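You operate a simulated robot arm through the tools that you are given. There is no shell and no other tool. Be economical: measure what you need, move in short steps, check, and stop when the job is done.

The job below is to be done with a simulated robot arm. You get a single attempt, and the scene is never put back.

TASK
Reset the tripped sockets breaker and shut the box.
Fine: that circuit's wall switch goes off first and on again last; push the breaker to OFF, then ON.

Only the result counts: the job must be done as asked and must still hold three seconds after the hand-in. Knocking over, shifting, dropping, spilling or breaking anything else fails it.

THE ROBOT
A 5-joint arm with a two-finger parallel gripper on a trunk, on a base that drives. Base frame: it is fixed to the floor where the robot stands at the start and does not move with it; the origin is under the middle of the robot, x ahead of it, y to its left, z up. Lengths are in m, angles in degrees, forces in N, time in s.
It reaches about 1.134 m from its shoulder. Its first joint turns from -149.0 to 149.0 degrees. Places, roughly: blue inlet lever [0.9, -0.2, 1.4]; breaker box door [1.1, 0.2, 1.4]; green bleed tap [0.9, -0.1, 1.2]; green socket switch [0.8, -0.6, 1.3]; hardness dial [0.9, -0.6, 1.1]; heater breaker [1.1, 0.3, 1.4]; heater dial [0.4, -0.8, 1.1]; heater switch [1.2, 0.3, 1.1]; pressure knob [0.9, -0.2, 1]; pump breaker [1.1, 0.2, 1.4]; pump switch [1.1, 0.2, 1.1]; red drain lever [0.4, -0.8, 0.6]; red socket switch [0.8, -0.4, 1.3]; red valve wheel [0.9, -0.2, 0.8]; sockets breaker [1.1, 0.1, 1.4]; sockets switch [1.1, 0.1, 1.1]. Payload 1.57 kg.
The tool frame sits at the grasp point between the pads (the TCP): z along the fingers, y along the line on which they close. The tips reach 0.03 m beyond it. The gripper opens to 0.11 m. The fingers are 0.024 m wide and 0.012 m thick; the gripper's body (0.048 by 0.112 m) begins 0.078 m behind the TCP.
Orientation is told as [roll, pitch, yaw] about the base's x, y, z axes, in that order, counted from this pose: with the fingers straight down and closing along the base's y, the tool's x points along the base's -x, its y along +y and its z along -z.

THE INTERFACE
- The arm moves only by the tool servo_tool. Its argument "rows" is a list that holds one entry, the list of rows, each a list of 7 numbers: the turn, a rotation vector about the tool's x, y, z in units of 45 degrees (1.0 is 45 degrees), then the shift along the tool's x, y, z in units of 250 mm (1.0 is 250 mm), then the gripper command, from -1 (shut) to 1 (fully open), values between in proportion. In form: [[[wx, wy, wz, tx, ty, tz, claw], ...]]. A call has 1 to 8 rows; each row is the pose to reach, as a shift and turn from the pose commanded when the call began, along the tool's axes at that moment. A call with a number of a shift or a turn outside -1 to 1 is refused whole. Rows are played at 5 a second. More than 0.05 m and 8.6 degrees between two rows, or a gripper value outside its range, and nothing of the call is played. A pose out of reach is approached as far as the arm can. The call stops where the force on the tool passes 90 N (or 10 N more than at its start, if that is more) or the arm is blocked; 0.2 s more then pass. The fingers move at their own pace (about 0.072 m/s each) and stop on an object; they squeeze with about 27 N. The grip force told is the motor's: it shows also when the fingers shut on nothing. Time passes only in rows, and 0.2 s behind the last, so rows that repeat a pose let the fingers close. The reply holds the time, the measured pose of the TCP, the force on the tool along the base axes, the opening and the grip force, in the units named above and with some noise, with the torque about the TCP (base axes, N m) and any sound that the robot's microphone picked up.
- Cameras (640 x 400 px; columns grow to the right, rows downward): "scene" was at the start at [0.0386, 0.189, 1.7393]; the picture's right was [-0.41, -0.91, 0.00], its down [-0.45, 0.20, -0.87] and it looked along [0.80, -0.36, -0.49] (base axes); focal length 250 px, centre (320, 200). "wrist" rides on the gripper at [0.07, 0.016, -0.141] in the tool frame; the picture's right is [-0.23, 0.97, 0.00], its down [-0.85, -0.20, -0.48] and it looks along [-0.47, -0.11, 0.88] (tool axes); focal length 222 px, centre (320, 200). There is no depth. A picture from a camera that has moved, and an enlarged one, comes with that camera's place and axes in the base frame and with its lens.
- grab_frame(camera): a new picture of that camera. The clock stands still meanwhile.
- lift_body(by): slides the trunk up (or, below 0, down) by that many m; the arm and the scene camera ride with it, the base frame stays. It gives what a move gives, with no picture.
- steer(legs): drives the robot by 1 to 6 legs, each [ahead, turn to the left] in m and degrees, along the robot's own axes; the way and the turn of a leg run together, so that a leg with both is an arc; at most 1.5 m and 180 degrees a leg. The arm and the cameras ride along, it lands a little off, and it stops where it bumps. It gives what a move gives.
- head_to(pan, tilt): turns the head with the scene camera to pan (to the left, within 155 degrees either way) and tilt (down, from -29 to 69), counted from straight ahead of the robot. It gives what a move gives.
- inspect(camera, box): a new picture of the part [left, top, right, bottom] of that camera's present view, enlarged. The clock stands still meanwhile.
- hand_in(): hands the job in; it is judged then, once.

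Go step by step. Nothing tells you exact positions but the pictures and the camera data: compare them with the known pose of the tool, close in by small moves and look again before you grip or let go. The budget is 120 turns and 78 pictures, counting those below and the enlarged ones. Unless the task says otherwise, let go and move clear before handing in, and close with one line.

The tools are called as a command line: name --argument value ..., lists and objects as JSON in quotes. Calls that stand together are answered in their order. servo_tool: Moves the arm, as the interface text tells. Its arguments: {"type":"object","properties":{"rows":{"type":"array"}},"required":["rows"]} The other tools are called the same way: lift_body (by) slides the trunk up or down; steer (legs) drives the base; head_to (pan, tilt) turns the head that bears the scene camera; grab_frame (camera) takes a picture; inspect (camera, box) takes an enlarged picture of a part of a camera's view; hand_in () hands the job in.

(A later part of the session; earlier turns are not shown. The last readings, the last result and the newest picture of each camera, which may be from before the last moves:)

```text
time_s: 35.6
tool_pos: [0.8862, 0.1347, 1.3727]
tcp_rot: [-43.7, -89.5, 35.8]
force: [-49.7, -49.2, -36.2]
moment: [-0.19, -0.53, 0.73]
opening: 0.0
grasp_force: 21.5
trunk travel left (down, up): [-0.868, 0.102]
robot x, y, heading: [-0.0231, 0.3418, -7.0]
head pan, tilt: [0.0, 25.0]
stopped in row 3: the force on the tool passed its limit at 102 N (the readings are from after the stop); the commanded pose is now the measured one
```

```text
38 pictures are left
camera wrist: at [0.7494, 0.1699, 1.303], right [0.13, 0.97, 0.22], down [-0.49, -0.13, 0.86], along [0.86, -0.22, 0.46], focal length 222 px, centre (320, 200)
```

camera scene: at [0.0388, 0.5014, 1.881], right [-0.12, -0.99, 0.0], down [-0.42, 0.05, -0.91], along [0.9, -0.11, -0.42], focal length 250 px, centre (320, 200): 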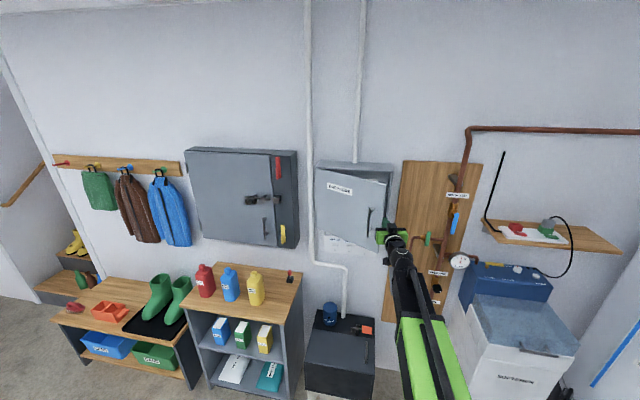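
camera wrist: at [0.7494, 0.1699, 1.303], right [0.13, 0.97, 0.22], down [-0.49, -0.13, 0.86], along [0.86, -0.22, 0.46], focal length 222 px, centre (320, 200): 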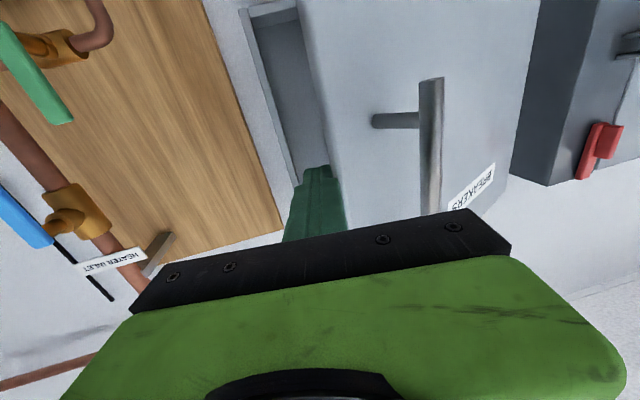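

The edge snagged again and the door drifted back to about 25°. I'll clear well to the right first, go deeper, then look before sweeping.

servo_tool --rows '[[[0.04, 0, 0, 0, -0.178, 0.0, -1], [0.08, 0, 0, 0, -0.257, 0.036, -1], [0.08, 0, 0, 0, -0.233, 0.214, -1], [0.08, 0, 0, 0, -0.22, 0.305, -1]]]'

grab_frame --camera "wrist"

```text
time_s: 36.6
tool_pos: [0.9639, 0.0861, 1.3698]
tcp_rot: [-40.1, -89.3, 30.1]
force: [0.1, 0.0, 0.0]
moment: [0.0, 0.0, -0.05]
opening: 0.0001
grasp_force: 21.5
trunk travel left (down, up): [-0.868, 0.102]
robot x, y, heading: [-0.0222, 0.3384, -6.9]
head pan, tilt: [0.0, 25.0]
```

```text
37 pictures are left
camera wrist: at [0.8278, 0.1263, 1.302], right [0.17, 0.96, 0.22], down [-0.5, -0.11, 0.86], along [0.85, -0.26, 0.46], focal length 222 px, centre (320, 200)
```

wrist: 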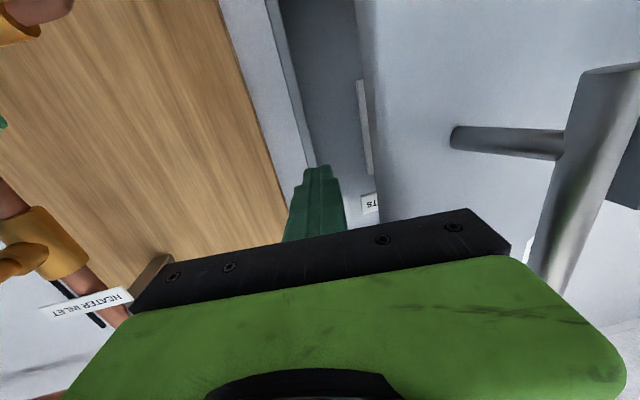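

Now the finger is well past the door edge with clearance. I'll sweep along the edge's arc.

servo_tool --rows '[[[-0.02, 0, 0, 0, 0.079, -0.014, -1], [-0.05, 0, 0, 0, 0.173, -0.104, -1], [-0.08, 0, 0, 0, 0.226, -0.19, -1], [-0.12, 0, 0, 0, 0.338, -0.316, -1], [-0.18, 0, 0, 0, 0.482, -0.447, -1], [-0.24, 0, 0, 0, 0.624, -0.541, -1], [-0.3, 0, 0, 0, 0.785, -0.627, -1]]]'

grab_frame --camera "scene"

grab_frame --camera "wrist"

```text
time_s: 38.2
tool_pos: [0.842, 0.3081, 1.37]
tcp_rot: [-27.7, -89.2, 31.3]
force: [-0.4, -0.9, 0.6]
moment: [0.01, 0.02, -0.02]
opening: 0.0
grasp_force: 21.2
trunk travel left (down, up): [-0.868, 0.102]
robot x, y, heading: [-0.0173, 0.3393, -6.6]
head pan, tilt: [0.0, 25.0]
```

```text
36 pictures are left
camera scene: at [0.043, 0.5051, 1.8811], right [-0.12, -0.99, 0.0], down [-0.42, 0.05, -0.91], along [0.9, -0.11, -0.42], focal length 250 px, centre (320, 200)
```

scene: 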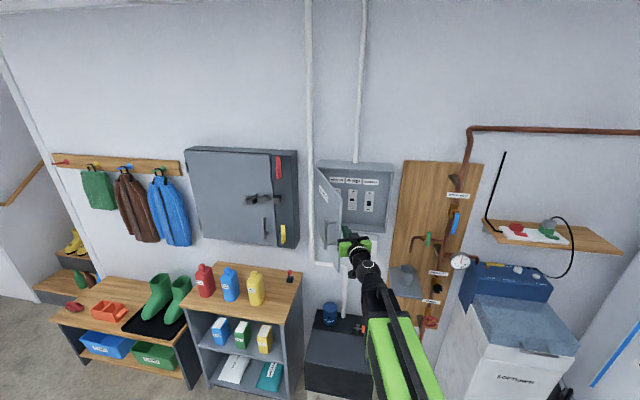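

```text
35 pictures are left
camera wrist: at [0.7009, 0.3149, 1.3019], right [-0.06, 0.97, 0.22], down [-0.46, -0.22, 0.86], along [0.89, -0.05, 0.46], focal length 222 px, centre (320, 200)
```

wrist: 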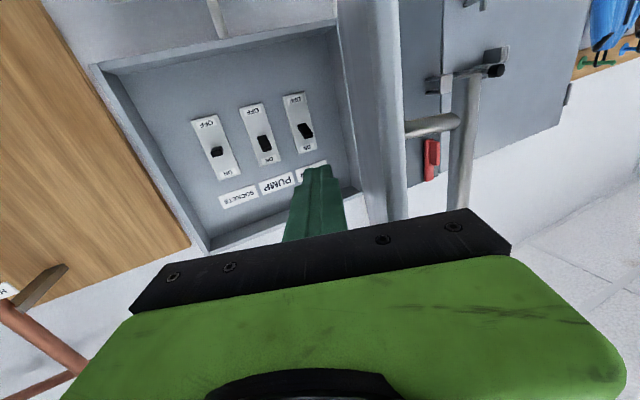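

The door is wide open and the three breakers are visible. Zooming in to locate the sockets lever.

inspect --camera "wrist" --box '[180, 80, 340, 220]'

inspect --camera "scene" --box '[310, 155, 400, 255]'

```text
2.86 times, centred on (260, 150) of wrist
camera zoom: at [0.7009, 0.3149, 1.3019], right [-0.06, 0.97, 0.22], down [-0.46, -0.22, 0.86], along [0.89, -0.05, 0.46], focal length 635 px, centre (491, 343)
```

zoom: 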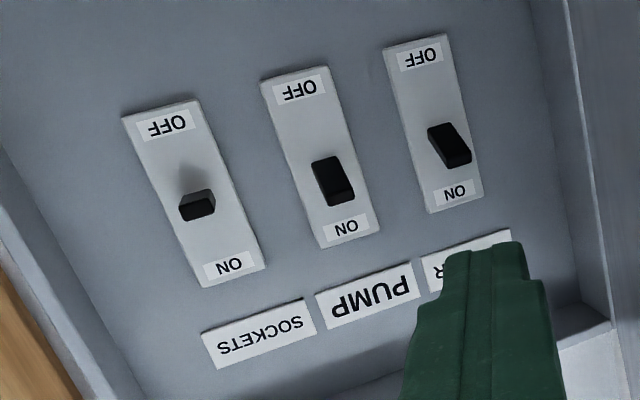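

```text
4.00 times, centred on (355, 205) of scene
camera zoom: at [0.043, 0.5051, 1.8811], right [-0.12, -0.99, 0.0], down [-0.42, 0.05, -0.91], along [0.9, -0.11, -0.42], focal length 999 px, centre (180, 180)
```

zoom: 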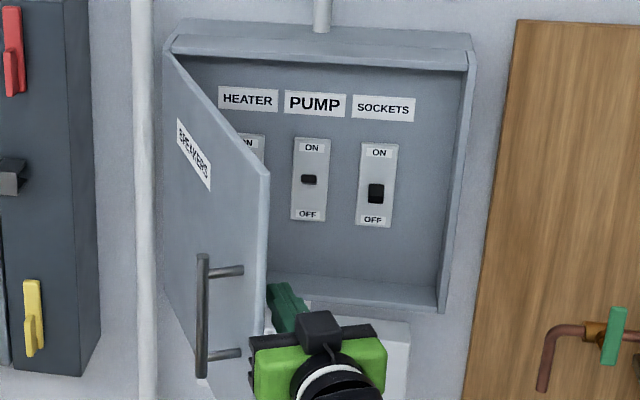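

The sockets lever tip is near (1.066, 0.153, 1.368), pointing straight out (tripped), with the panel about 2.5 cm behind it. I'll move clear of the door to the right and slightly up, then bring the base a little closer.

servo_tool --rows '[[[0.05, 0, 0, -0.03, -0.14, 0, -1], [0.1, 0, 0, -0.06, -0.28, 0, -1], [0.15, 0, 0, -0.09, -0.42, 0, -1], [0.2, 0, 0, -0.13, -0.55, 0, -1]]]'

steer --legs '[[0.08, 0]]'

grab_frame --camera "wrist"

inspect --camera "scene" --box '[310, 155, 410, 255]'

```text
time_s: 39.2
tool_pos: [0.8525, 0.168, 1.3715]
tcp_rot: [-40.5, -89.5, 34.9]
force: [-0.2, 0.1, 1.1]
moment: [0.02, 0.01, -0.01]
opening: 0.0
grasp_force: 21.2
out of reach, approached as far as the arm can: row 1, 2, 3, 4
trunk travel left (down, up): [-0.868, 0.102]
robot x, y, heading: [-0.021, 0.3396, -7.0]
head pan, tilt: [0.0, 25.0]
```

```text
time_s: 40.3
tool_pos: [0.934, 0.1591, 1.37]
tcp_rot: [-38.7, -89.4, 33.2]
force: [0.7, -0.5, -0.2]
moment: [0.04, -0.04, 0.01]
opening: 0.0
grasp_force: 21.3
trunk travel left (down, up): [-0.868, 0.102]
robot x, y, heading: [0.0563, 0.3337, -7.1]
head pan, tilt: [0.0, 25.0]
```

```text
32 pictures are left
camera wrist: at [0.7954, 0.1882, 1.301], right [0.1, 0.97, 0.22], down [-0.49, -0.15, 0.86], along [0.87, -0.19, 0.46], focal length 222 px, centre (320, 200)
```

wrist: 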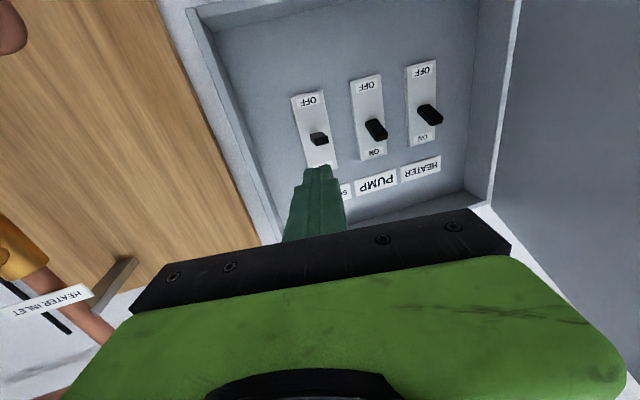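

```text
4.00 times, centred on (360, 205) of scene
camera zoom: at [0.1256, 0.4944, 1.881], right [-0.12, -0.99, 0.0], down [-0.42, 0.05, -0.91], along [0.9, -0.11, -0.42], focal length 999 px, centre (160, 180)
```

zoom: 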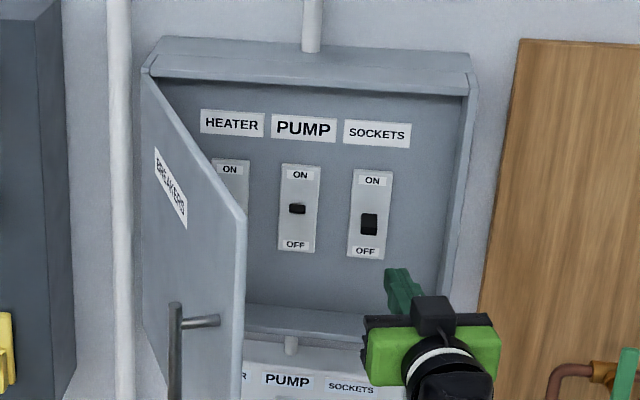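

The vertical servo motion is out of reach at this radius, so I'll use the trunk for height. I'll raise 35 mm above the lever and reach in.

lift_body --by 0.036

servo_tool --rows '[[[0, 0, 0, 0, 0, 0.15, -1], [0, 0, 0, 0, 0, 0.3, -1], [0, 0, 0, 0, 0, 0.43, -1]]]'

grab_frame --camera "wrist"

inspect --camera "scene" --box '[330, 165, 410, 225]'

```text
time_s: 41.1
tool_pos: [0.9329, 0.158, 1.4079]
tcp_rot: [-43.4, -89.4, 37.9]
force: [0.1, -0.3, -0.2]
moment: [0.04, 0.0, -0.01]
opening: 0.0
grasp_force: 21.2
trunk travel left (down, up): [-0.904, 0.066]
robot x, y, heading: [0.0604, 0.3323, -7.1]
head pan, tilt: [0.0, 25.0]
```

```text
time_s: 41.9
tool_pos: [1.0406, 0.1487, 1.4069]
tcp_rot: [-32.3, -89.3, 26.8]
force: [0.4, 0.4, -0.7]
moment: [0.0, 0.01, -0.01]
opening: 0.0001
grasp_force: 21.4
trunk travel left (down, up): [-0.904, 0.066]
robot x, y, heading: [0.0574, 0.3313, -6.8]
head pan, tilt: [0.0, 25.0]
```

```text
30 pictures are left
camera wrist: at [0.9017, 0.1779, 1.3375], right [0.1, 0.97, 0.22], down [-0.49, -0.15, 0.86], along [0.87, -0.19, 0.46], focal length 222 px, centre (320, 200)
```

wrist: 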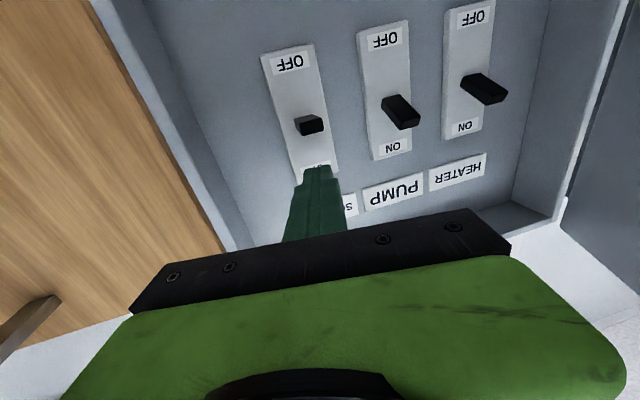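

```text
6.67 times, centred on (370, 195) of scene
camera zoom: at [0.124, 0.4947, 1.9171], right [-0.12, -0.99, 0.0], down [-0.42, 0.05, -0.91], along [0.9, -0.11, -0.42], focal length 1664 px, centre (-13, 233)
```

zoom: 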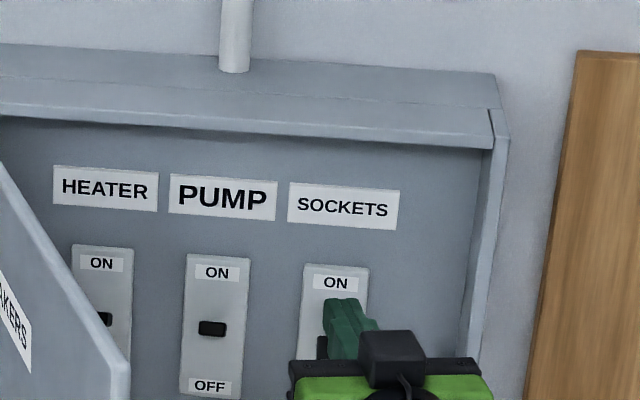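

Aligned above the lever. I'll move in another 10 mm, then press down.

servo_tool --rows '[[[0, 0, 0, 0, 0, 0.02, -1], [0, 0, 0, 0, 0, 0.04, -1], [0, 0, 0, 0.04, 0, 0.04, -1], [0, 0, 0, 0.08, 0, 0.04, -1], [0, 0, 0, 0.12, 0, 0.04, -1]]]'

grab_frame --camera "wrist"

```text
time_s: 43.1
tool_pos: [1.0492, 0.1481, 1.407]
tcp_rot: [-37.1, -89.4, 31.5]
force: [-0.4, -0.7, 0.6]
moment: [-0.01, 0.03, 0.03]
opening: 0.0
grasp_force: 21.3
out of reach, approached as far as the arm can: row 3, 4, 5
trunk travel left (down, up): [-0.904, 0.066]
robot x, y, heading: [0.058, 0.3306, -6.9]
head pan, tilt: [0.0, 25.0]
```

```text
28 pictures are left
camera wrist: at [0.9109, 0.1772, 1.338], right [0.1, 0.97, 0.22], down [-0.49, -0.15, 0.86], along [0.87, -0.19, 0.46], focal length 222 px, centre (320, 200)
```

wrist: 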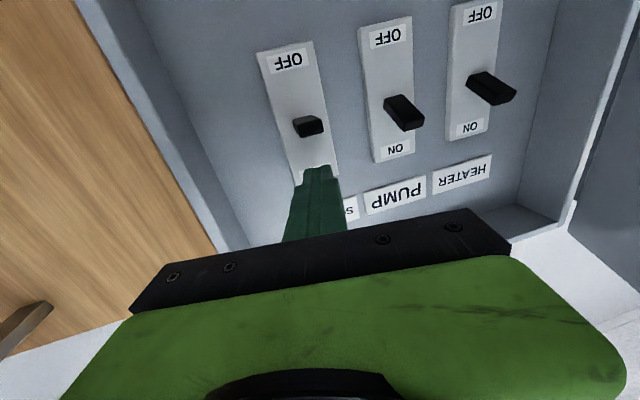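

Vertical servo moves are still unreachable, so I'll lower with the trunk in steps and check the lever.

lift_body --by -0.03

lift_body --by -0.012

grab_frame --camera "wrist"

```text
time_s: 43.9
tool_pos: [1.05, 0.1478, 1.3767]
tcp_rot: [-37.1, -89.3, 31.7]
force: [-0.6, -0.5, -0.5]
moment: [0.01, 0.0, -0.02]
opening: 0.0
grasp_force: 21.3
trunk travel left (down, up): [-0.874, 0.096]
robot x, y, heading: [0.059, 0.3317, -7.1]
head pan, tilt: [0.0, 25.0]
```

```text
time_s: 44.5
tool_pos: [1.0461, 0.1496, 1.3678]
tcp_rot: [-45.8, -89.5, 40.3]
force: [-10.7, 2.4, 10.2]
moment: [0.04, -0.19, -0.1]
opening: 0.0001
grasp_force: 21.3
trunk travel left (down, up): [-0.862, 0.108]
robot x, y, heading: [0.0563, 0.3339, -6.9]
head pan, tilt: [0.0, 25.0]
```

```text
27 pictures are left
camera wrist: at [0.9075, 0.1781, 1.2981], right [0.09, 0.97, 0.22], down [-0.49, -0.15, 0.86], along [0.87, -0.19, 0.46], focal length 222 px, centre (320, 200)
```

wrist: 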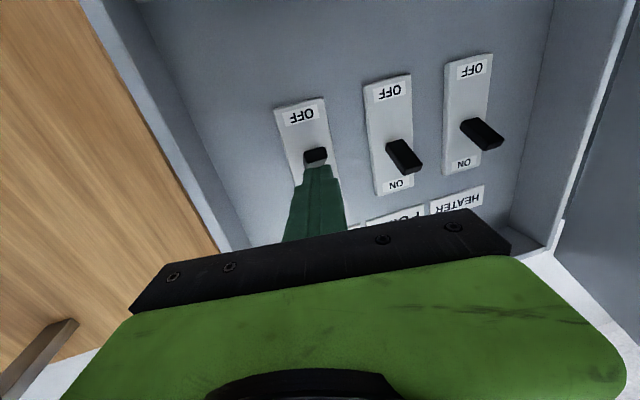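

Contact with the lever (10 N upward reaction). Continuing down.

lift_body --by -0.015

grab_frame --camera "wrist"

```text
time_s: 45.1
tool_pos: [1.0374, 0.1515, 1.3588]
tcp_rot: [-92.7, -89.5, 87.2]
force: [-26.7, 9.3, 58.6]
moment: [-0.57, -1.38, -0.02]
opening: 0.0
grasp_force: 21.3
trunk travel left (down, up): [-0.847, 0.123]
robot x, y, heading: [0.0569, 0.3314, -7.1]
head pan, tilt: [0.0, 25.0]
```

```text
26 pictures are left
camera wrist: at [0.8992, 0.1802, 1.2892], right [0.09, 0.97, 0.22], down [-0.49, -0.15, 0.86], along [0.86, -0.19, 0.47], focal length 222 px, centre (320, 200)
```

wrist: 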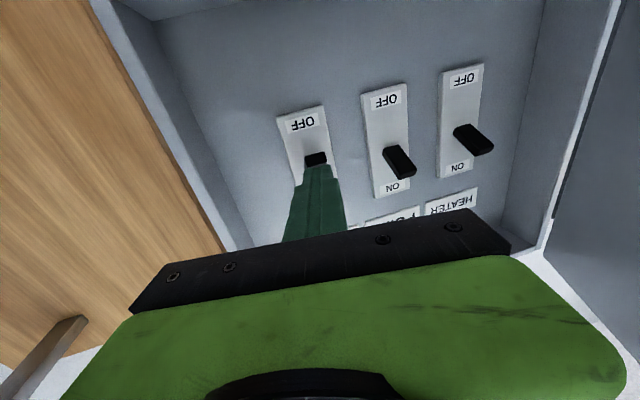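

inspect --camera "wrist" --box '[260, 80, 420, 200]'

inspect --camera "scene" --box '[330, 165, 410, 225]'

```text
3.33 times, centred on (340, 140) of wrist
camera zoom: at [0.8992, 0.1802, 1.2892], right [0.09, 0.97, 0.22], down [-0.49, -0.15, 0.86], along [0.86, -0.19, 0.47], focal length 740 px, centre (253, 400)
```

zoom: 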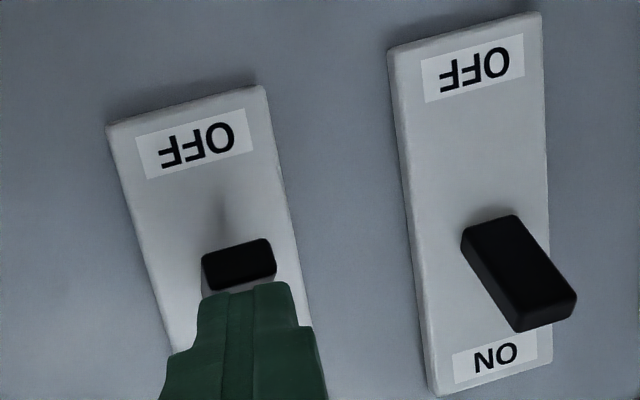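

```text
6.67 times, centred on (370, 195) of scene
camera zoom: at [0.1068, 0.4986, 1.8605], right [-0.12, -0.99, 0.0], down [-0.41, 0.05, -0.91], along [0.9, -0.11, -0.41], focal length 1664 px, centre (-13, 233)
```

zoom: 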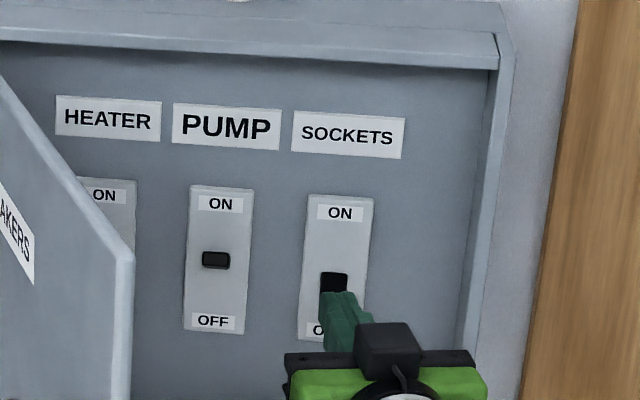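

The finger slid out in front of the lever tip because it wasn't deep enough. I'll raise, reach in until I feel the panel, then press down again.

lift_body --by 0.056

servo_tool --rows '[[[0, 0, 0, 0, 0, 0.02, -1], [0, 0, 0, 0, 0, 0.04, -1], [0, 0, 0, 0, 0, 0.06, -1], [0, 0, 0, 0, 0, 0.08, -1], [0, 0, 0, 0, 0, 0.1, -1], [0, 0, 0, 0, 0, 0.12, -1], [0, 0, 0, 0, 0, 0.14, -1]]]'

grab_frame --camera "wrist"

```text
time_s: 46.1
tool_pos: [1.0498, 0.1482, 1.4066]
tcp_rot: [-37.8, -89.5, 32.3]
force: [-0.8, 0.0, 0.7]
moment: [0.01, -0.01, 0.01]
opening: 0.0003
grasp_force: 21.2
trunk travel left (down, up): [-0.903, 0.067]
robot x, y, heading: [0.0602, 0.3339, -6.9]
head pan, tilt: [0.0, 25.0]
```

```text
time_s: 47.8
tool_pos: [1.079, 0.146, 1.4064]
tcp_rot: [-40.7, -89.3, 35.3]
force: [-35.4, 5.5, -33.7]
moment: [0.43, 0.85, -0.32]
opening: 0.0
grasp_force: 21.8
trunk travel left (down, up): [-0.903, 0.067]
robot x, y, heading: [0.059, 0.3326, -6.8]
head pan, tilt: [0.0, 25.0]
stopped in row 7: the force on the tool passed its limit at 94 N (the readings are from after the stop); the commanded pose is now the measured one
```

```text
23 pictures are left
camera wrist: at [0.9404, 0.174, 1.3377], right [0.09, 0.97, 0.22], down [-0.49, -0.15, 0.86], along [0.87, -0.19, 0.46], focal length 222 px, centre (320, 200)
```

wrist: 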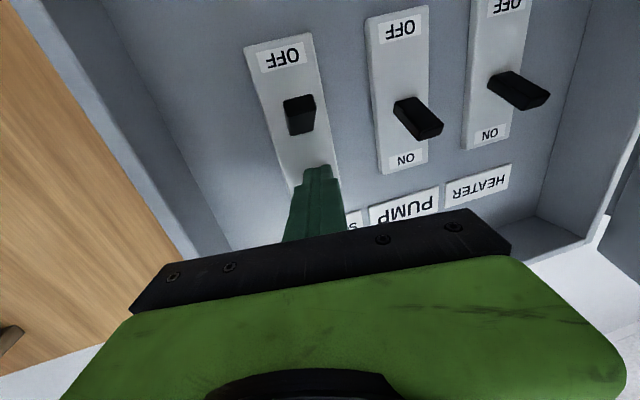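

inspect --camera "wrist" --box '[240, 20, 400, 140]'

inspect --camera "scene" --box '[330, 165, 410, 225]'

```text
3.33 times, centred on (320, 80) of wrist
camera zoom: at [0.9404, 0.174, 1.3377], right [0.09, 0.97, 0.22], down [-0.49, -0.15, 0.86], along [0.87, -0.19, 0.46], focal length 740 px, centre (320, 600)
```

zoom: 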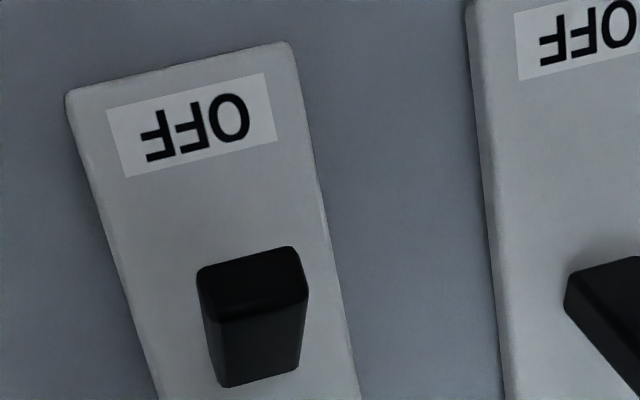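

```text
6.67 times, centred on (370, 195) of scene
camera zoom: at [0.1206, 0.4949, 1.9162], right [-0.12, -0.99, 0.0], down [-0.42, 0.05, -0.91], along [0.9, -0.11, -0.42], focal length 1664 px, centre (-13, 233)
```

zoom: 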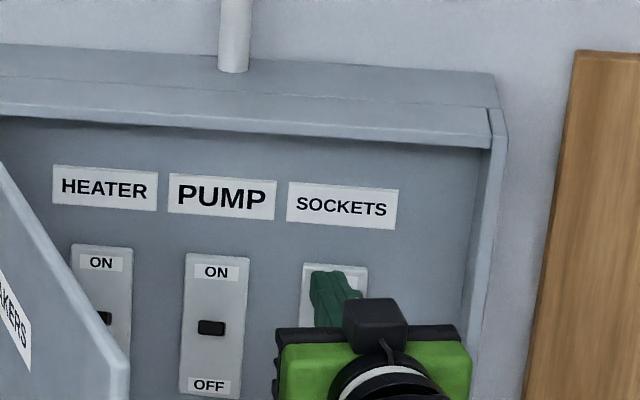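

The plate is at x≈1.109. The lever now looks tilted down, but I'll press it down fully from the proper depth to be sure it's OFF.

servo_tool --rows '[[[0, 0, 0, 0, 0, -0.02, -1], [0, 0, 0, 0, 0, -0.03, -1]]]'

lift_body --by -0.03

lift_body --by -0.012

```text
time_s: 48.4
tool_pos: [1.0742, 0.1455, 1.4054]
tcp_rot: [-37.0, -89.3, 31.4]
force: [-0.7, -0.3, -0.5]
moment: [-0.01, 0.0, 0.0]
opening: 0.0001
grasp_force: 21.6
trunk travel left (down, up): [-0.903, 0.067]
robot x, y, heading: [0.0585, 0.3327, -6.9]
head pan, tilt: [0.0, 25.0]
```

```text
time_s: 49.1
tool_pos: [1.0713, 0.1467, 1.3804]
tcp_rot: [-44.8, -89.5, 39.3]
force: [24.3, -3.8, 62.4]
moment: [-0.18, -2.1, -0.11]
opening: 0.0
grasp_force: 21.2
trunk travel left (down, up): [-0.873, 0.097]
robot x, y, heading: [0.0588, 0.3296, -7.0]
head pan, tilt: [0.0, 25.0]
```

```text
time_s: 49.4
tool_pos: [1.0703, 0.147, 1.3797]
tcp_rot: [-38.9, -89.6, 33.5]
force: [-1.5, 2.4, 36.7]
moment: [-0.08, -1.09, -0.3]
opening: 0.0
grasp_force: 21.0
trunk travel left (down, up): [-0.873, 0.097]
robot x, y, heading: [0.0602, 0.3342, -7.0]
head pan, tilt: [0.0, 25.0]
stopped: the force on the tool passed its limit at 106 N (the readings are from after the stop); the commanded pose is now the measured one
```

inspect --camera "wrist" --box '[240, 60, 400, 180]'

```text
3.33 times, centred on (320, 120) of wrist
camera zoom: at [0.9319, 0.176, 1.3105], right [0.1, 0.97, 0.22], down [-0.49, -0.15, 0.86], along [0.87, -0.19, 0.46], focal length 740 px, centre (320, 467)
```

zoom: 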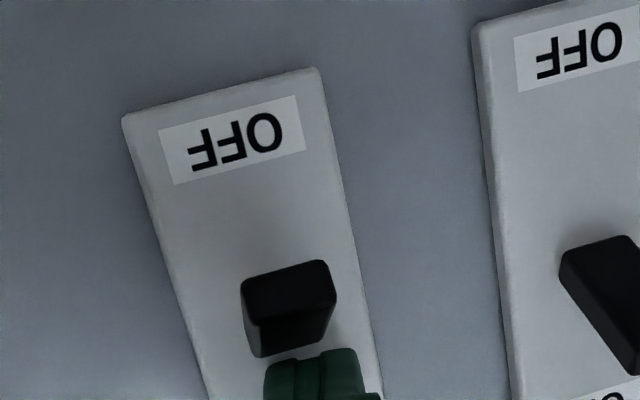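

The lever tip is now near z 1.346, clearly below its pivot, so it's OFF. I'll back out, drop below the lever and come back in.

lift_body --by 0.02

servo_tool --rows '[[[0, 0, 0, 0, 0, -0.15, -1], [0, 0, 0, 0, 0, -0.28, -1]]]'

lift_body --by -0.097

inspect --camera "scene" --box '[330, 155, 410, 215]'

grab_frame --camera "wrist"

```text
time_s: 50.1
tool_pos: [1.0767, 0.1449, 1.3943]
tcp_rot: [-25.7, -89.3, 20.2]
force: [0.1, -0.4, -0.7]
moment: [0.01, -0.03, -0.04]
opening: 0.0
grasp_force: 21.4
trunk travel left (down, up): [-0.893, 0.077]
robot x, y, heading: [0.0585, 0.3284, -6.8]
head pan, tilt: [0.0, 25.0]
```

```text
time_s: 50.7
tool_pos: [1.006, 0.1517, 1.397]
tcp_rot: [-32.4, -89.3, 27.0]
force: [1.0, 0.5, -0.8]
moment: [0.05, 0.03, -0.04]
opening: 0.0001
grasp_force: 21.1
trunk travel left (down, up): [-0.893, 0.077]
robot x, y, heading: [0.0601, 0.3286, -6.6]
head pan, tilt: [0.0, 25.0]
```

```text
time_s: 52.0
tool_pos: [1.0054, 0.1518, 1.2994]
tcp_rot: [-30.7, -89.5, 25.1]
force: [-0.2, 0.4, 0.4]
moment: [0.0, 0.01, 0.05]
opening: 0.0
grasp_force: 21.2
trunk travel left (down, up): [-0.796, 0.174]
robot x, y, heading: [0.0568, 0.3305, -7.0]
head pan, tilt: [0.0, 25.0]
```

```text
6.67 times, centred on (370, 185) of scene
camera zoom: at [0.1226, 0.4948, 1.8092], right [-0.12, -0.99, 0.0], down [-0.42, 0.05, -0.91], along [0.9, -0.11, -0.42], focal length 1664 px, centre (-13, 300)
```

zoom: 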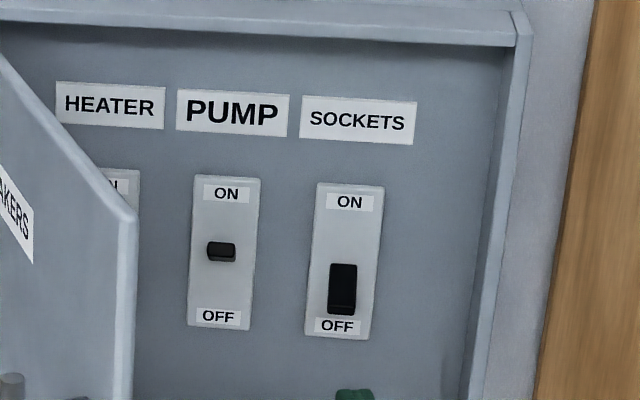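

```text
18 pictures are left
camera wrist: at [0.8668, 0.1806, 1.2302], right [0.1, 0.97, 0.22], down [-0.49, -0.15, 0.86], along [0.87, -0.19, 0.46], focal length 222 px, centre (320, 200)
```

wrist: 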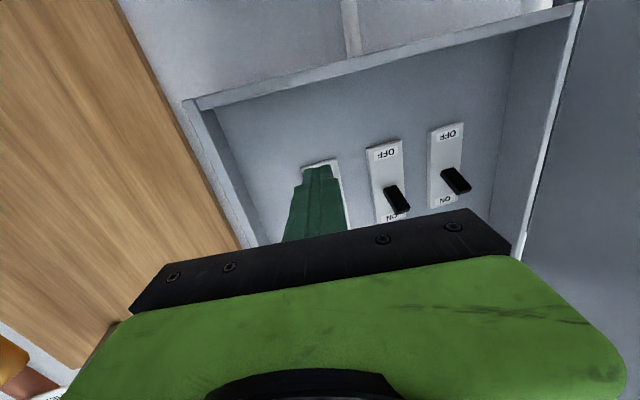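

The sockets lever is clearly down at OFF. I'll go in underneath it and push up to ON.

servo_tool --rows '[[[0, 0, 0, 0, 0, 0.12, -1], [0, 0, 0, 0, 0, 0.235, -1]]]'

lift_body --by 0.03

lift_body --by 0.015

lift_body --by 0.015

```text
time_s: 52.6
tool_pos: [1.0649, 0.1457, 1.2979]
tcp_rot: [-28.6, -89.3, 23.1]
force: [0.1, 0.5, 0.1]
moment: [0.01, -0.01, 0.02]
opening: 0.0
grasp_force: 21.0
trunk travel left (down, up): [-0.796, 0.174]
robot x, y, heading: [0.0583, 0.3309, -6.8]
head pan, tilt: [0.0, 25.0]
```

```text
time_s: 53.4
tool_pos: [1.0637, 0.1454, 1.3274]
tcp_rot: [-27.3, -89.3, 21.6]
force: [1.1, 0.6, 0.2]
moment: [0.0, -0.05, -0.01]
opening: 0.0001
grasp_force: 21.7
trunk travel left (down, up): [-0.826, 0.144]
robot x, y, heading: [0.0585, 0.3311, -6.9]
head pan, tilt: [0.0, 25.0]
```

```text
time_s: 54.0
tool_pos: [1.0641, 0.1464, 1.344]
tcp_rot: [-28.0, -89.3, 22.4]
force: [0.6, 0.0, 0.2]
moment: [-0.01, 0.0, 0.04]
opening: 0.0
grasp_force: 21.0
trunk travel left (down, up): [-0.841, 0.129]
robot x, y, heading: [0.059, 0.3346, -6.8]
head pan, tilt: [0.0, 25.0]
```

```text
time_s: 54.5
tool_pos: [1.0652, 0.1453, 1.3528]
tcp_rot: [-37.7, -89.1, 32.3]
force: [-4.0, 0.4, -25.7]
moment: [0.22, 0.68, -0.03]
opening: 0.0
grasp_force: 21.5
trunk travel left (down, up): [-0.853, 0.117]
robot x, y, heading: [0.0597, 0.3309, -6.9]
head pan, tilt: [0.0, 25.0]
stopped: the force on the tool passed its limit at 114 N (the readings are from after the stop); the commanded pose is now the measured one
```

inspect --camera "wrist" --box '[240, 60, 440, 200]'

inspect --camera "scene" --box '[330, 165, 410, 225]'

```text
2.86 times, centred on (340, 130) of wrist
camera zoom: at [0.9251, 0.1744, 1.2848], right [0.09, 0.97, 0.22], down [-0.48, -0.15, 0.86], along [0.87, -0.19, 0.46], focal length 635 px, centre (263, 400)
```

zoom: 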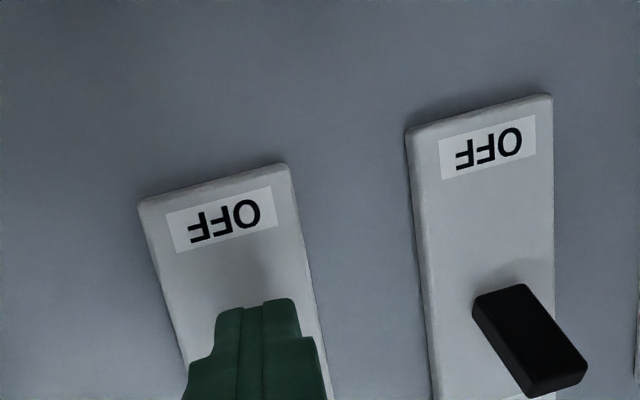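

```text
6.67 times, centred on (370, 195) of scene
camera zoom: at [0.1262, 0.4941, 1.8659], right [-0.12, -0.99, 0.0], down [-0.42, 0.05, -0.91], along [0.9, -0.11, -0.42], focal length 1664 px, centre (-13, 233)
```

zoom: 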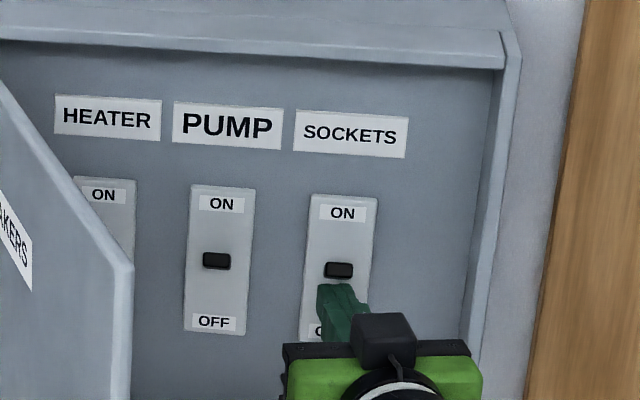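

The sockets lever now matches the pump's ON position. I'll lower off it, pull out and back the base away to get round to the outside of the door.

lift_body --by -0.03

servo_tool --rows '[[[0, 0, 0, 0, 0, -0.18, -1], [0, 0, 0, 0, 0, -0.36, -1], [0, 0, 0, 0, 0, -0.48, -1]]]'

steer --legs '[[-0.26, 0]]'

lift_body --by 0.03

grab_frame --camera "scene"

inspect --camera "wrist" --box '[220, 0, 540, 200]'

```text
time_s: 55.3
tool_pos: [1.0615, 0.1466, 1.3254]
tcp_rot: [-41.8, -89.2, 36.6]
force: [0.2, 0.7, -0.6]
moment: [0.05, 0.01, 0.0]
opening: 0.0001
grasp_force: 21.3
trunk travel left (down, up): [-0.823, 0.147]
robot x, y, heading: [0.0594, 0.3292, -7.1]
head pan, tilt: [0.0, 25.0]
```

```text
time_s: 56.1
tool_pos: [0.939, 0.1562, 1.326]
tcp_rot: [-50.7, -89.3, 45.3]
force: [0.5, -0.5, 0.6]
moment: [0.05, 0.0, 0.0]
opening: 0.0
grasp_force: 20.9
trunk travel left (down, up): [-0.823, 0.147]
robot x, y, heading: [0.0568, 0.3303, -6.6]
head pan, tilt: [0.0, 25.0]
```

```text
time_s: 57.8
tool_pos: [0.7657, 0.1603, 1.3265]
tcp_rot: [-68.5, -88.7, 61.4]
force: [1.6, 2.0, -0.6]
moment: [0.04, -0.01, -0.1]
opening: 0.0
grasp_force: 21.0
trunk travel left (down, up): [-0.823, 0.147]
robot x, y, heading: [-0.1187, 0.3314, -16.2]
head pan, tilt: [0.0, 25.0]
stopped in leg 1: the robot was blocked; the commanded pose is now the measured one
```

```text
time_s: 58.6
tool_pos: [0.7645, 0.1554, 1.3565]
tcp_rot: [-66.1, -88.8, 58.6]
force: [-0.2, 0.4, 0.4]
moment: [0.01, 0.0, -0.05]
opening: 0.0
grasp_force: 21.6
trunk travel left (down, up): [-0.853, 0.117]
robot x, y, heading: [-0.1187, 0.3331, -16.1]
head pan, tilt: [0.0, 25.0]
```

```text
15 pictures are left
camera scene: at [-0.0277, 0.4835, 1.8661], right [-0.28, -0.96, 0.0], down [-0.41, 0.12, -0.91], along [0.87, -0.25, -0.42], focal length 250 px, centre (320, 200)
```

scene: 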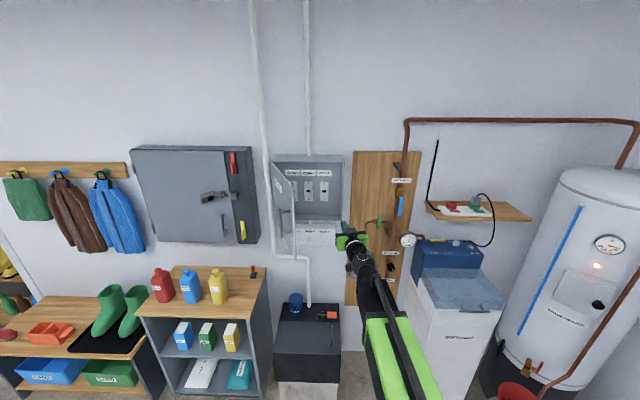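

```text
2.00 times, centred on (380, 100) of wrist
camera zoom: at [0.627, 0.1884, 1.2872], right [0.13, 0.97, 0.21], down [-0.49, -0.12, 0.86], along [0.86, -0.21, 0.46], focal length 444 px, centre (200, 400)
```

zoom: 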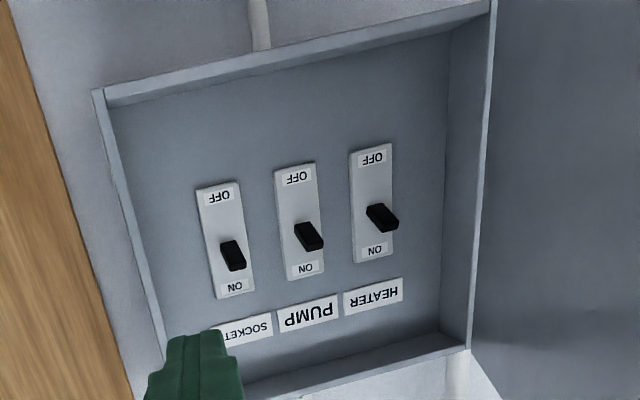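

All three levers now stand at ON. The base was blocked while reversing, so I'll check what is behind it on the left.

head_to --pan 145 --tilt 50

grab_frame --camera "scene"

```text
time_s: 60.9
tool_pos: [0.7655, 0.1536, 1.3553]
tcp_rot: [-64.5, -89.0, 57.1]
force: [0.5, -0.1, -0.5]
moment: [-0.02, -0.02, 0.01]
opening: 0.0001
grasp_force: 21.1
trunk travel left (down, up): [-0.853, 0.117]
robot x, y, heading: [-0.1224, 0.3305, -15.7]
head pan, tilt: [145.0, 50.0]
```

```text
13 pictures are left
camera scene: at [-0.1645, 0.5671, 1.8287], right [0.78, 0.63, 0.0], down [0.48, -0.6, -0.64], along [-0.4, 0.5, -0.77], focal length 250 px, centre (320, 200)
```

scene: 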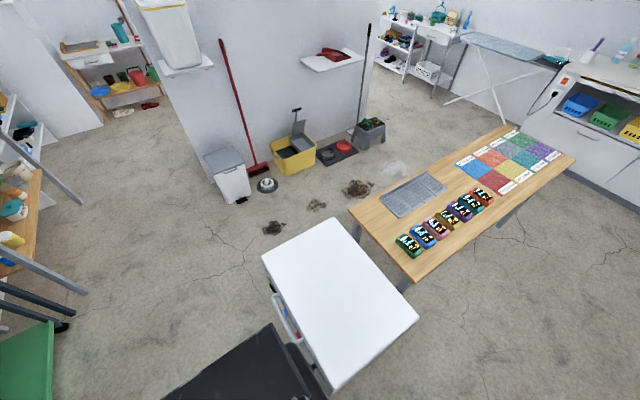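

A white-topped unit stands close behind; it's upright, and I won't reverse any further. Next I'll retract the arm and swing it left, in front of the door edge and round to its outer side.

head_to --pan 8 --tilt 25

servo_tool --rows '[[[0, 0, 0, 0, 0, -0.172, -1], [0, 0, 0, 0, 0.004, -0.345, -1], [-0.11, 0, 0, 0, 0.18, -0.344, -1], [-0.18, 0, 0, 0, 0.36, -0.363, -1], [-0.245, 0, 0, 0, 0.54, -0.391, -1], [-0.31, 0, 0, 0, 0.705, -0.427, -1], [-0.38, 0, 0, 0, 0.866, -0.471, -1]]]'

grab_frame --camera "scene"

```text
time_s: 63.1
tool_pos: [0.7649, 0.1536, 1.3574]
tcp_rot: [-64.5, -88.8, 57.2]
force: [0.1, 0.4, 0.3]
moment: [-0.03, 0.0, 0.0]
opening: 0.0
grasp_force: 21.4
trunk travel left (down, up): [-0.853, 0.117]
robot x, y, heading: [-0.1163, 0.3301, -16.3]
head pan, tilt: [8.0, 25.0]
```

```text
time_s: 64.7
tool_pos: [0.6895, 0.384, 1.3559]
tcp_rot: [-46.4, -88.9, 56.2]
force: [-0.2, -0.3, -0.2]
moment: [0.01, 0.02, -0.03]
opening: 0.0
grasp_force: 21.2
out of reach, approached as far as the arm can: row 5, 6, 7
trunk travel left (down, up): [-0.853, 0.117]
robot x, y, heading: [-0.1135, 0.3312, -16.2]
head pan, tilt: [8.0, 25.0]
```

```text
12 pictures are left
camera scene: at [-0.0249, 0.4951, 1.8662], right [-0.14, -0.99, 0.0], down [-0.42, 0.06, -0.91], along [0.9, -0.13, -0.42], focal length 250 px, centre (320, 200)
```

scene: 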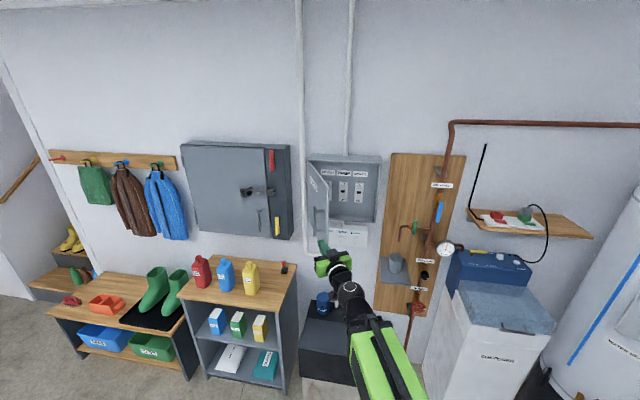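

Now I'll go a bit further left and forward, so the finger sits on the outer side of the door.

servo_tool --rows '[[[-0.08, 0, 0, 0, 0.184, 0.014, -1], [-0.15, 0, 0, 0, 0.368, 0.005, -1], [-0.13, 0, 0, 0, 0.358, 0.185, -1], [-0.11, 0, 0, 0, 0.307, 0.359, -1], [-0.09, 0, 0, 0, 0.26, 0.514, -1]]]'

grab_frame --camera "wrist"

```text
time_s: 65.9
tool_pos: [0.8077, 0.4709, 1.3525]
tcp_rot: [-35.8, -88.8, 49.5]
force: [-0.9, -0.7, -0.9]
moment: [0.01, -0.01, 0.04]
opening: 0.0002
grasp_force: 22.0
trunk travel left (down, up): [-0.853, 0.117]
robot x, y, heading: [-0.1167, 0.3295, -16.1]
head pan, tilt: [8.0, 25.0]
```

```text
11 pictures are left
camera wrist: at [0.6665, 0.4516, 1.2856], right [-0.23, 0.95, 0.21], down [-0.4, -0.29, 0.87], along [0.89, 0.11, 0.45], focal length 222 px, centre (320, 200)
```

wrist: 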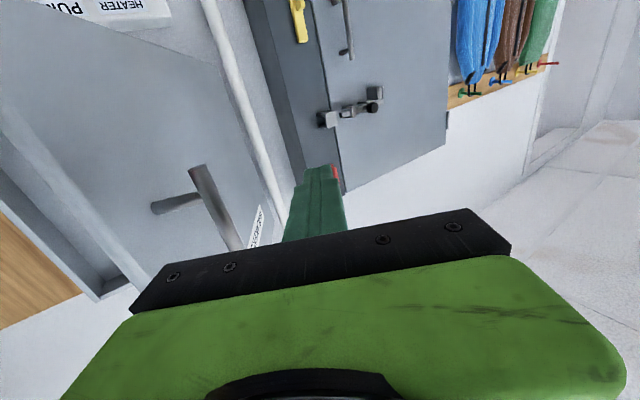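

The finger is on the outer side, left of the handle. Sweeping right to close the door.

servo_tool --rows '[[[0.05, 0, 0, 0, -0.166, -0.012, -1], [0.11, 0, 0, 0, -0.355, 0.004, -1], [0.17, 0, 0, 0, -0.535, -0.019, -1], [0.23, 0, 0, 0, -0.724, -0.004, -1], [0.29, 0, 0, 0, -0.896, 0.028, -1]]]'

grab_frame --camera "wrist"

```text
time_s: 67.1
tool_pos: [0.8657, 0.2537, 1.3563]
tcp_rot: [-58.4, -88.8, 59.2]
force: [-0.2, -0.4, 0.1]
moment: [0.0, -0.04, 0.03]
opening: 0.0
grasp_force: 21.5
trunk travel left (down, up): [-0.853, 0.117]
robot x, y, heading: [-0.1173, 0.3335, -16.0]
head pan, tilt: [8.0, 25.0]
```

```text
10 pictures are left
camera wrist: at [0.7252, 0.2669, 1.287], right [-0.01, 0.98, 0.21], down [-0.47, -0.19, 0.86], along [0.88, -0.09, 0.46], focal length 222 px, centre (320, 200)
```

wrist: 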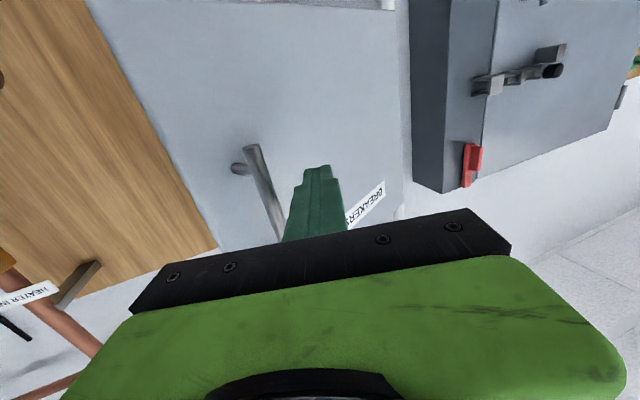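

The door is at about 30° now. The final push needs more reach, so I'll retract the arm a little and bring the base forward.

servo_tool --rows '[[[0, 0, 0, 0, 0, -0.19, -1], [0, 0, 0, 0, 0, -0.38, -1]]]'

steer --legs '[[0.12, 0]]'

grab_frame --camera "wrist"

```text
time_s: 67.7
tool_pos: [0.7718, 0.2533, 1.3574]
tcp_rot: [-64.1, -88.9, 64.7]
force: [0.2, -0.5, 0.2]
moment: [-0.02, -0.04, -0.01]
opening: 0.0001
grasp_force: 21.5
trunk travel left (down, up): [-0.853, 0.117]
robot x, y, heading: [-0.115, 0.3335, -15.8]
head pan, tilt: [8.0, 25.0]
```

```text
time_s: 68.9
tool_pos: [0.8895, 0.2207, 1.3544]
tcp_rot: [-57.3, -88.9, 57.9]
force: [1.4, 0.0, -0.5]
moment: [0.0, 0.0, 0.01]
opening: 0.0
grasp_force: 20.8
trunk travel left (down, up): [-0.853, 0.117]
robot x, y, heading: [-0.0037, 0.2994, -16.1]
head pan, tilt: [8.0, 25.0]
```

```text
9 pictures are left
camera wrist: at [0.7496, 0.2331, 1.2857], right [-0.01, 0.98, 0.21], down [-0.47, -0.19, 0.86], along [0.88, -0.09, 0.46], focal length 222 px, centre (320, 200)
```

wrist: 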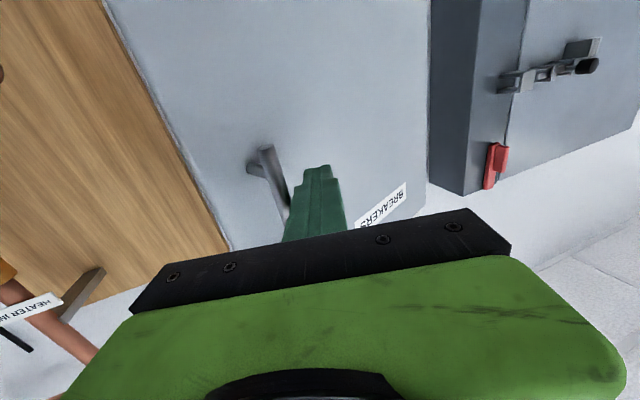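

servo_tool --rows '[[[0, 0, 0, 0, -0.043, 0.142, -1], [0.02, 0, 0, 0, -0.124, 0.28, -1], [0.04, 0, 0, 0, -0.204, 0.4, -1], [0.06, 0, 0, 0, -0.244, 0.48, -1], [0.07, 0, 0, 0, -0.264, 0.528, -1], [0.08, 0, 0, 0, -0.276, 0.56, -1], [0.08, 0, 0, 0, -0.284, 0.584, -1]]]'

inspect --camera "scene" --box '[270, 130, 410, 260]'

```text
time_s: 70.2
tool_pos: [1.0175, 0.1568, 1.3576]
tcp_rot: [-68.3, -88.9, 66.1]
force: [-27.5, 4.6, -21.4]
moment: [0.18, 0.57, -0.18]
opening: 0.0
grasp_force: 21.6
trunk travel left (down, up): [-0.853, 0.117]
robot x, y, heading: [0.0003, 0.3009, -16.1]
head pan, tilt: [8.0, 25.0]
stopped in row 6: the force on the tool passed its limit at 109 N (the readings are from after the stop); the commanded pose is now the measured one
```

```text
3.08 times, centred on (340, 195) of scene
camera zoom: at [0.0892, 0.4614, 1.8662], right [-0.14, -0.99, 0.0], down [-0.42, 0.06, -0.91], along [0.9, -0.13, -0.42], focal length 768 px, centre (258, 215)
```

zoom: 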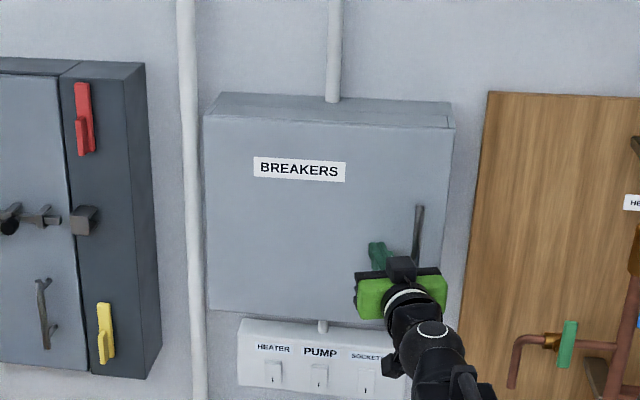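

The door looks shut. Next I'll retract, lower to the sockets rocker and check the alignment on its lower half.

servo_tool --rows '[[[0, 0, 0, 0, 0, -0.15, -1], [0.01, 0, 0, 0, -0.03, -0.33, -1], [0.02, 0, 0, 0, -0.064, -0.48, -1]]]'

lift_body --by -0.311

grab_frame --camera "wrist"

```text
time_s: 71.0
tool_pos: [0.8999, 0.1444, 1.3572]
tcp_rot: [-74.8, -89.0, 71.6]
force: [-0.6, 0.3, 0.6]
moment: [-0.01, 0.01, -0.02]
opening: 0.0001
grasp_force: 20.8
trunk travel left (down, up): [-0.853, 0.117]
robot x, y, heading: [-0.0022, 0.2928, -16.2]
head pan, tilt: [8.0, 25.0]
```

```text
time_s: 74.1
tool_pos: [0.901, 0.1438, 1.0459]
tcp_rot: [-72.5, -88.9, 69.2]
force: [0.5, -0.1, 0.6]
moment: [0.0, -0.05, 0.0]
opening: 0.0
grasp_force: 22.0
trunk travel left (down, up): [-0.542, 0.428]
robot x, y, heading: [-0.0002, 0.3018, -16.0]
head pan, tilt: [8.0, 25.0]
```

```text
7 pictures are left
camera wrist: at [0.7608, 0.1677, 0.9763], right [0.06, 0.98, 0.21], down [-0.48, -0.16, 0.86], along [0.87, -0.15, 0.46], focal length 222 px, centre (320, 200)
```

wrist: 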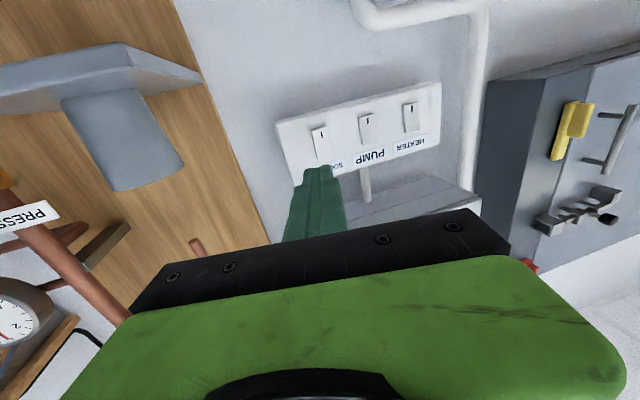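

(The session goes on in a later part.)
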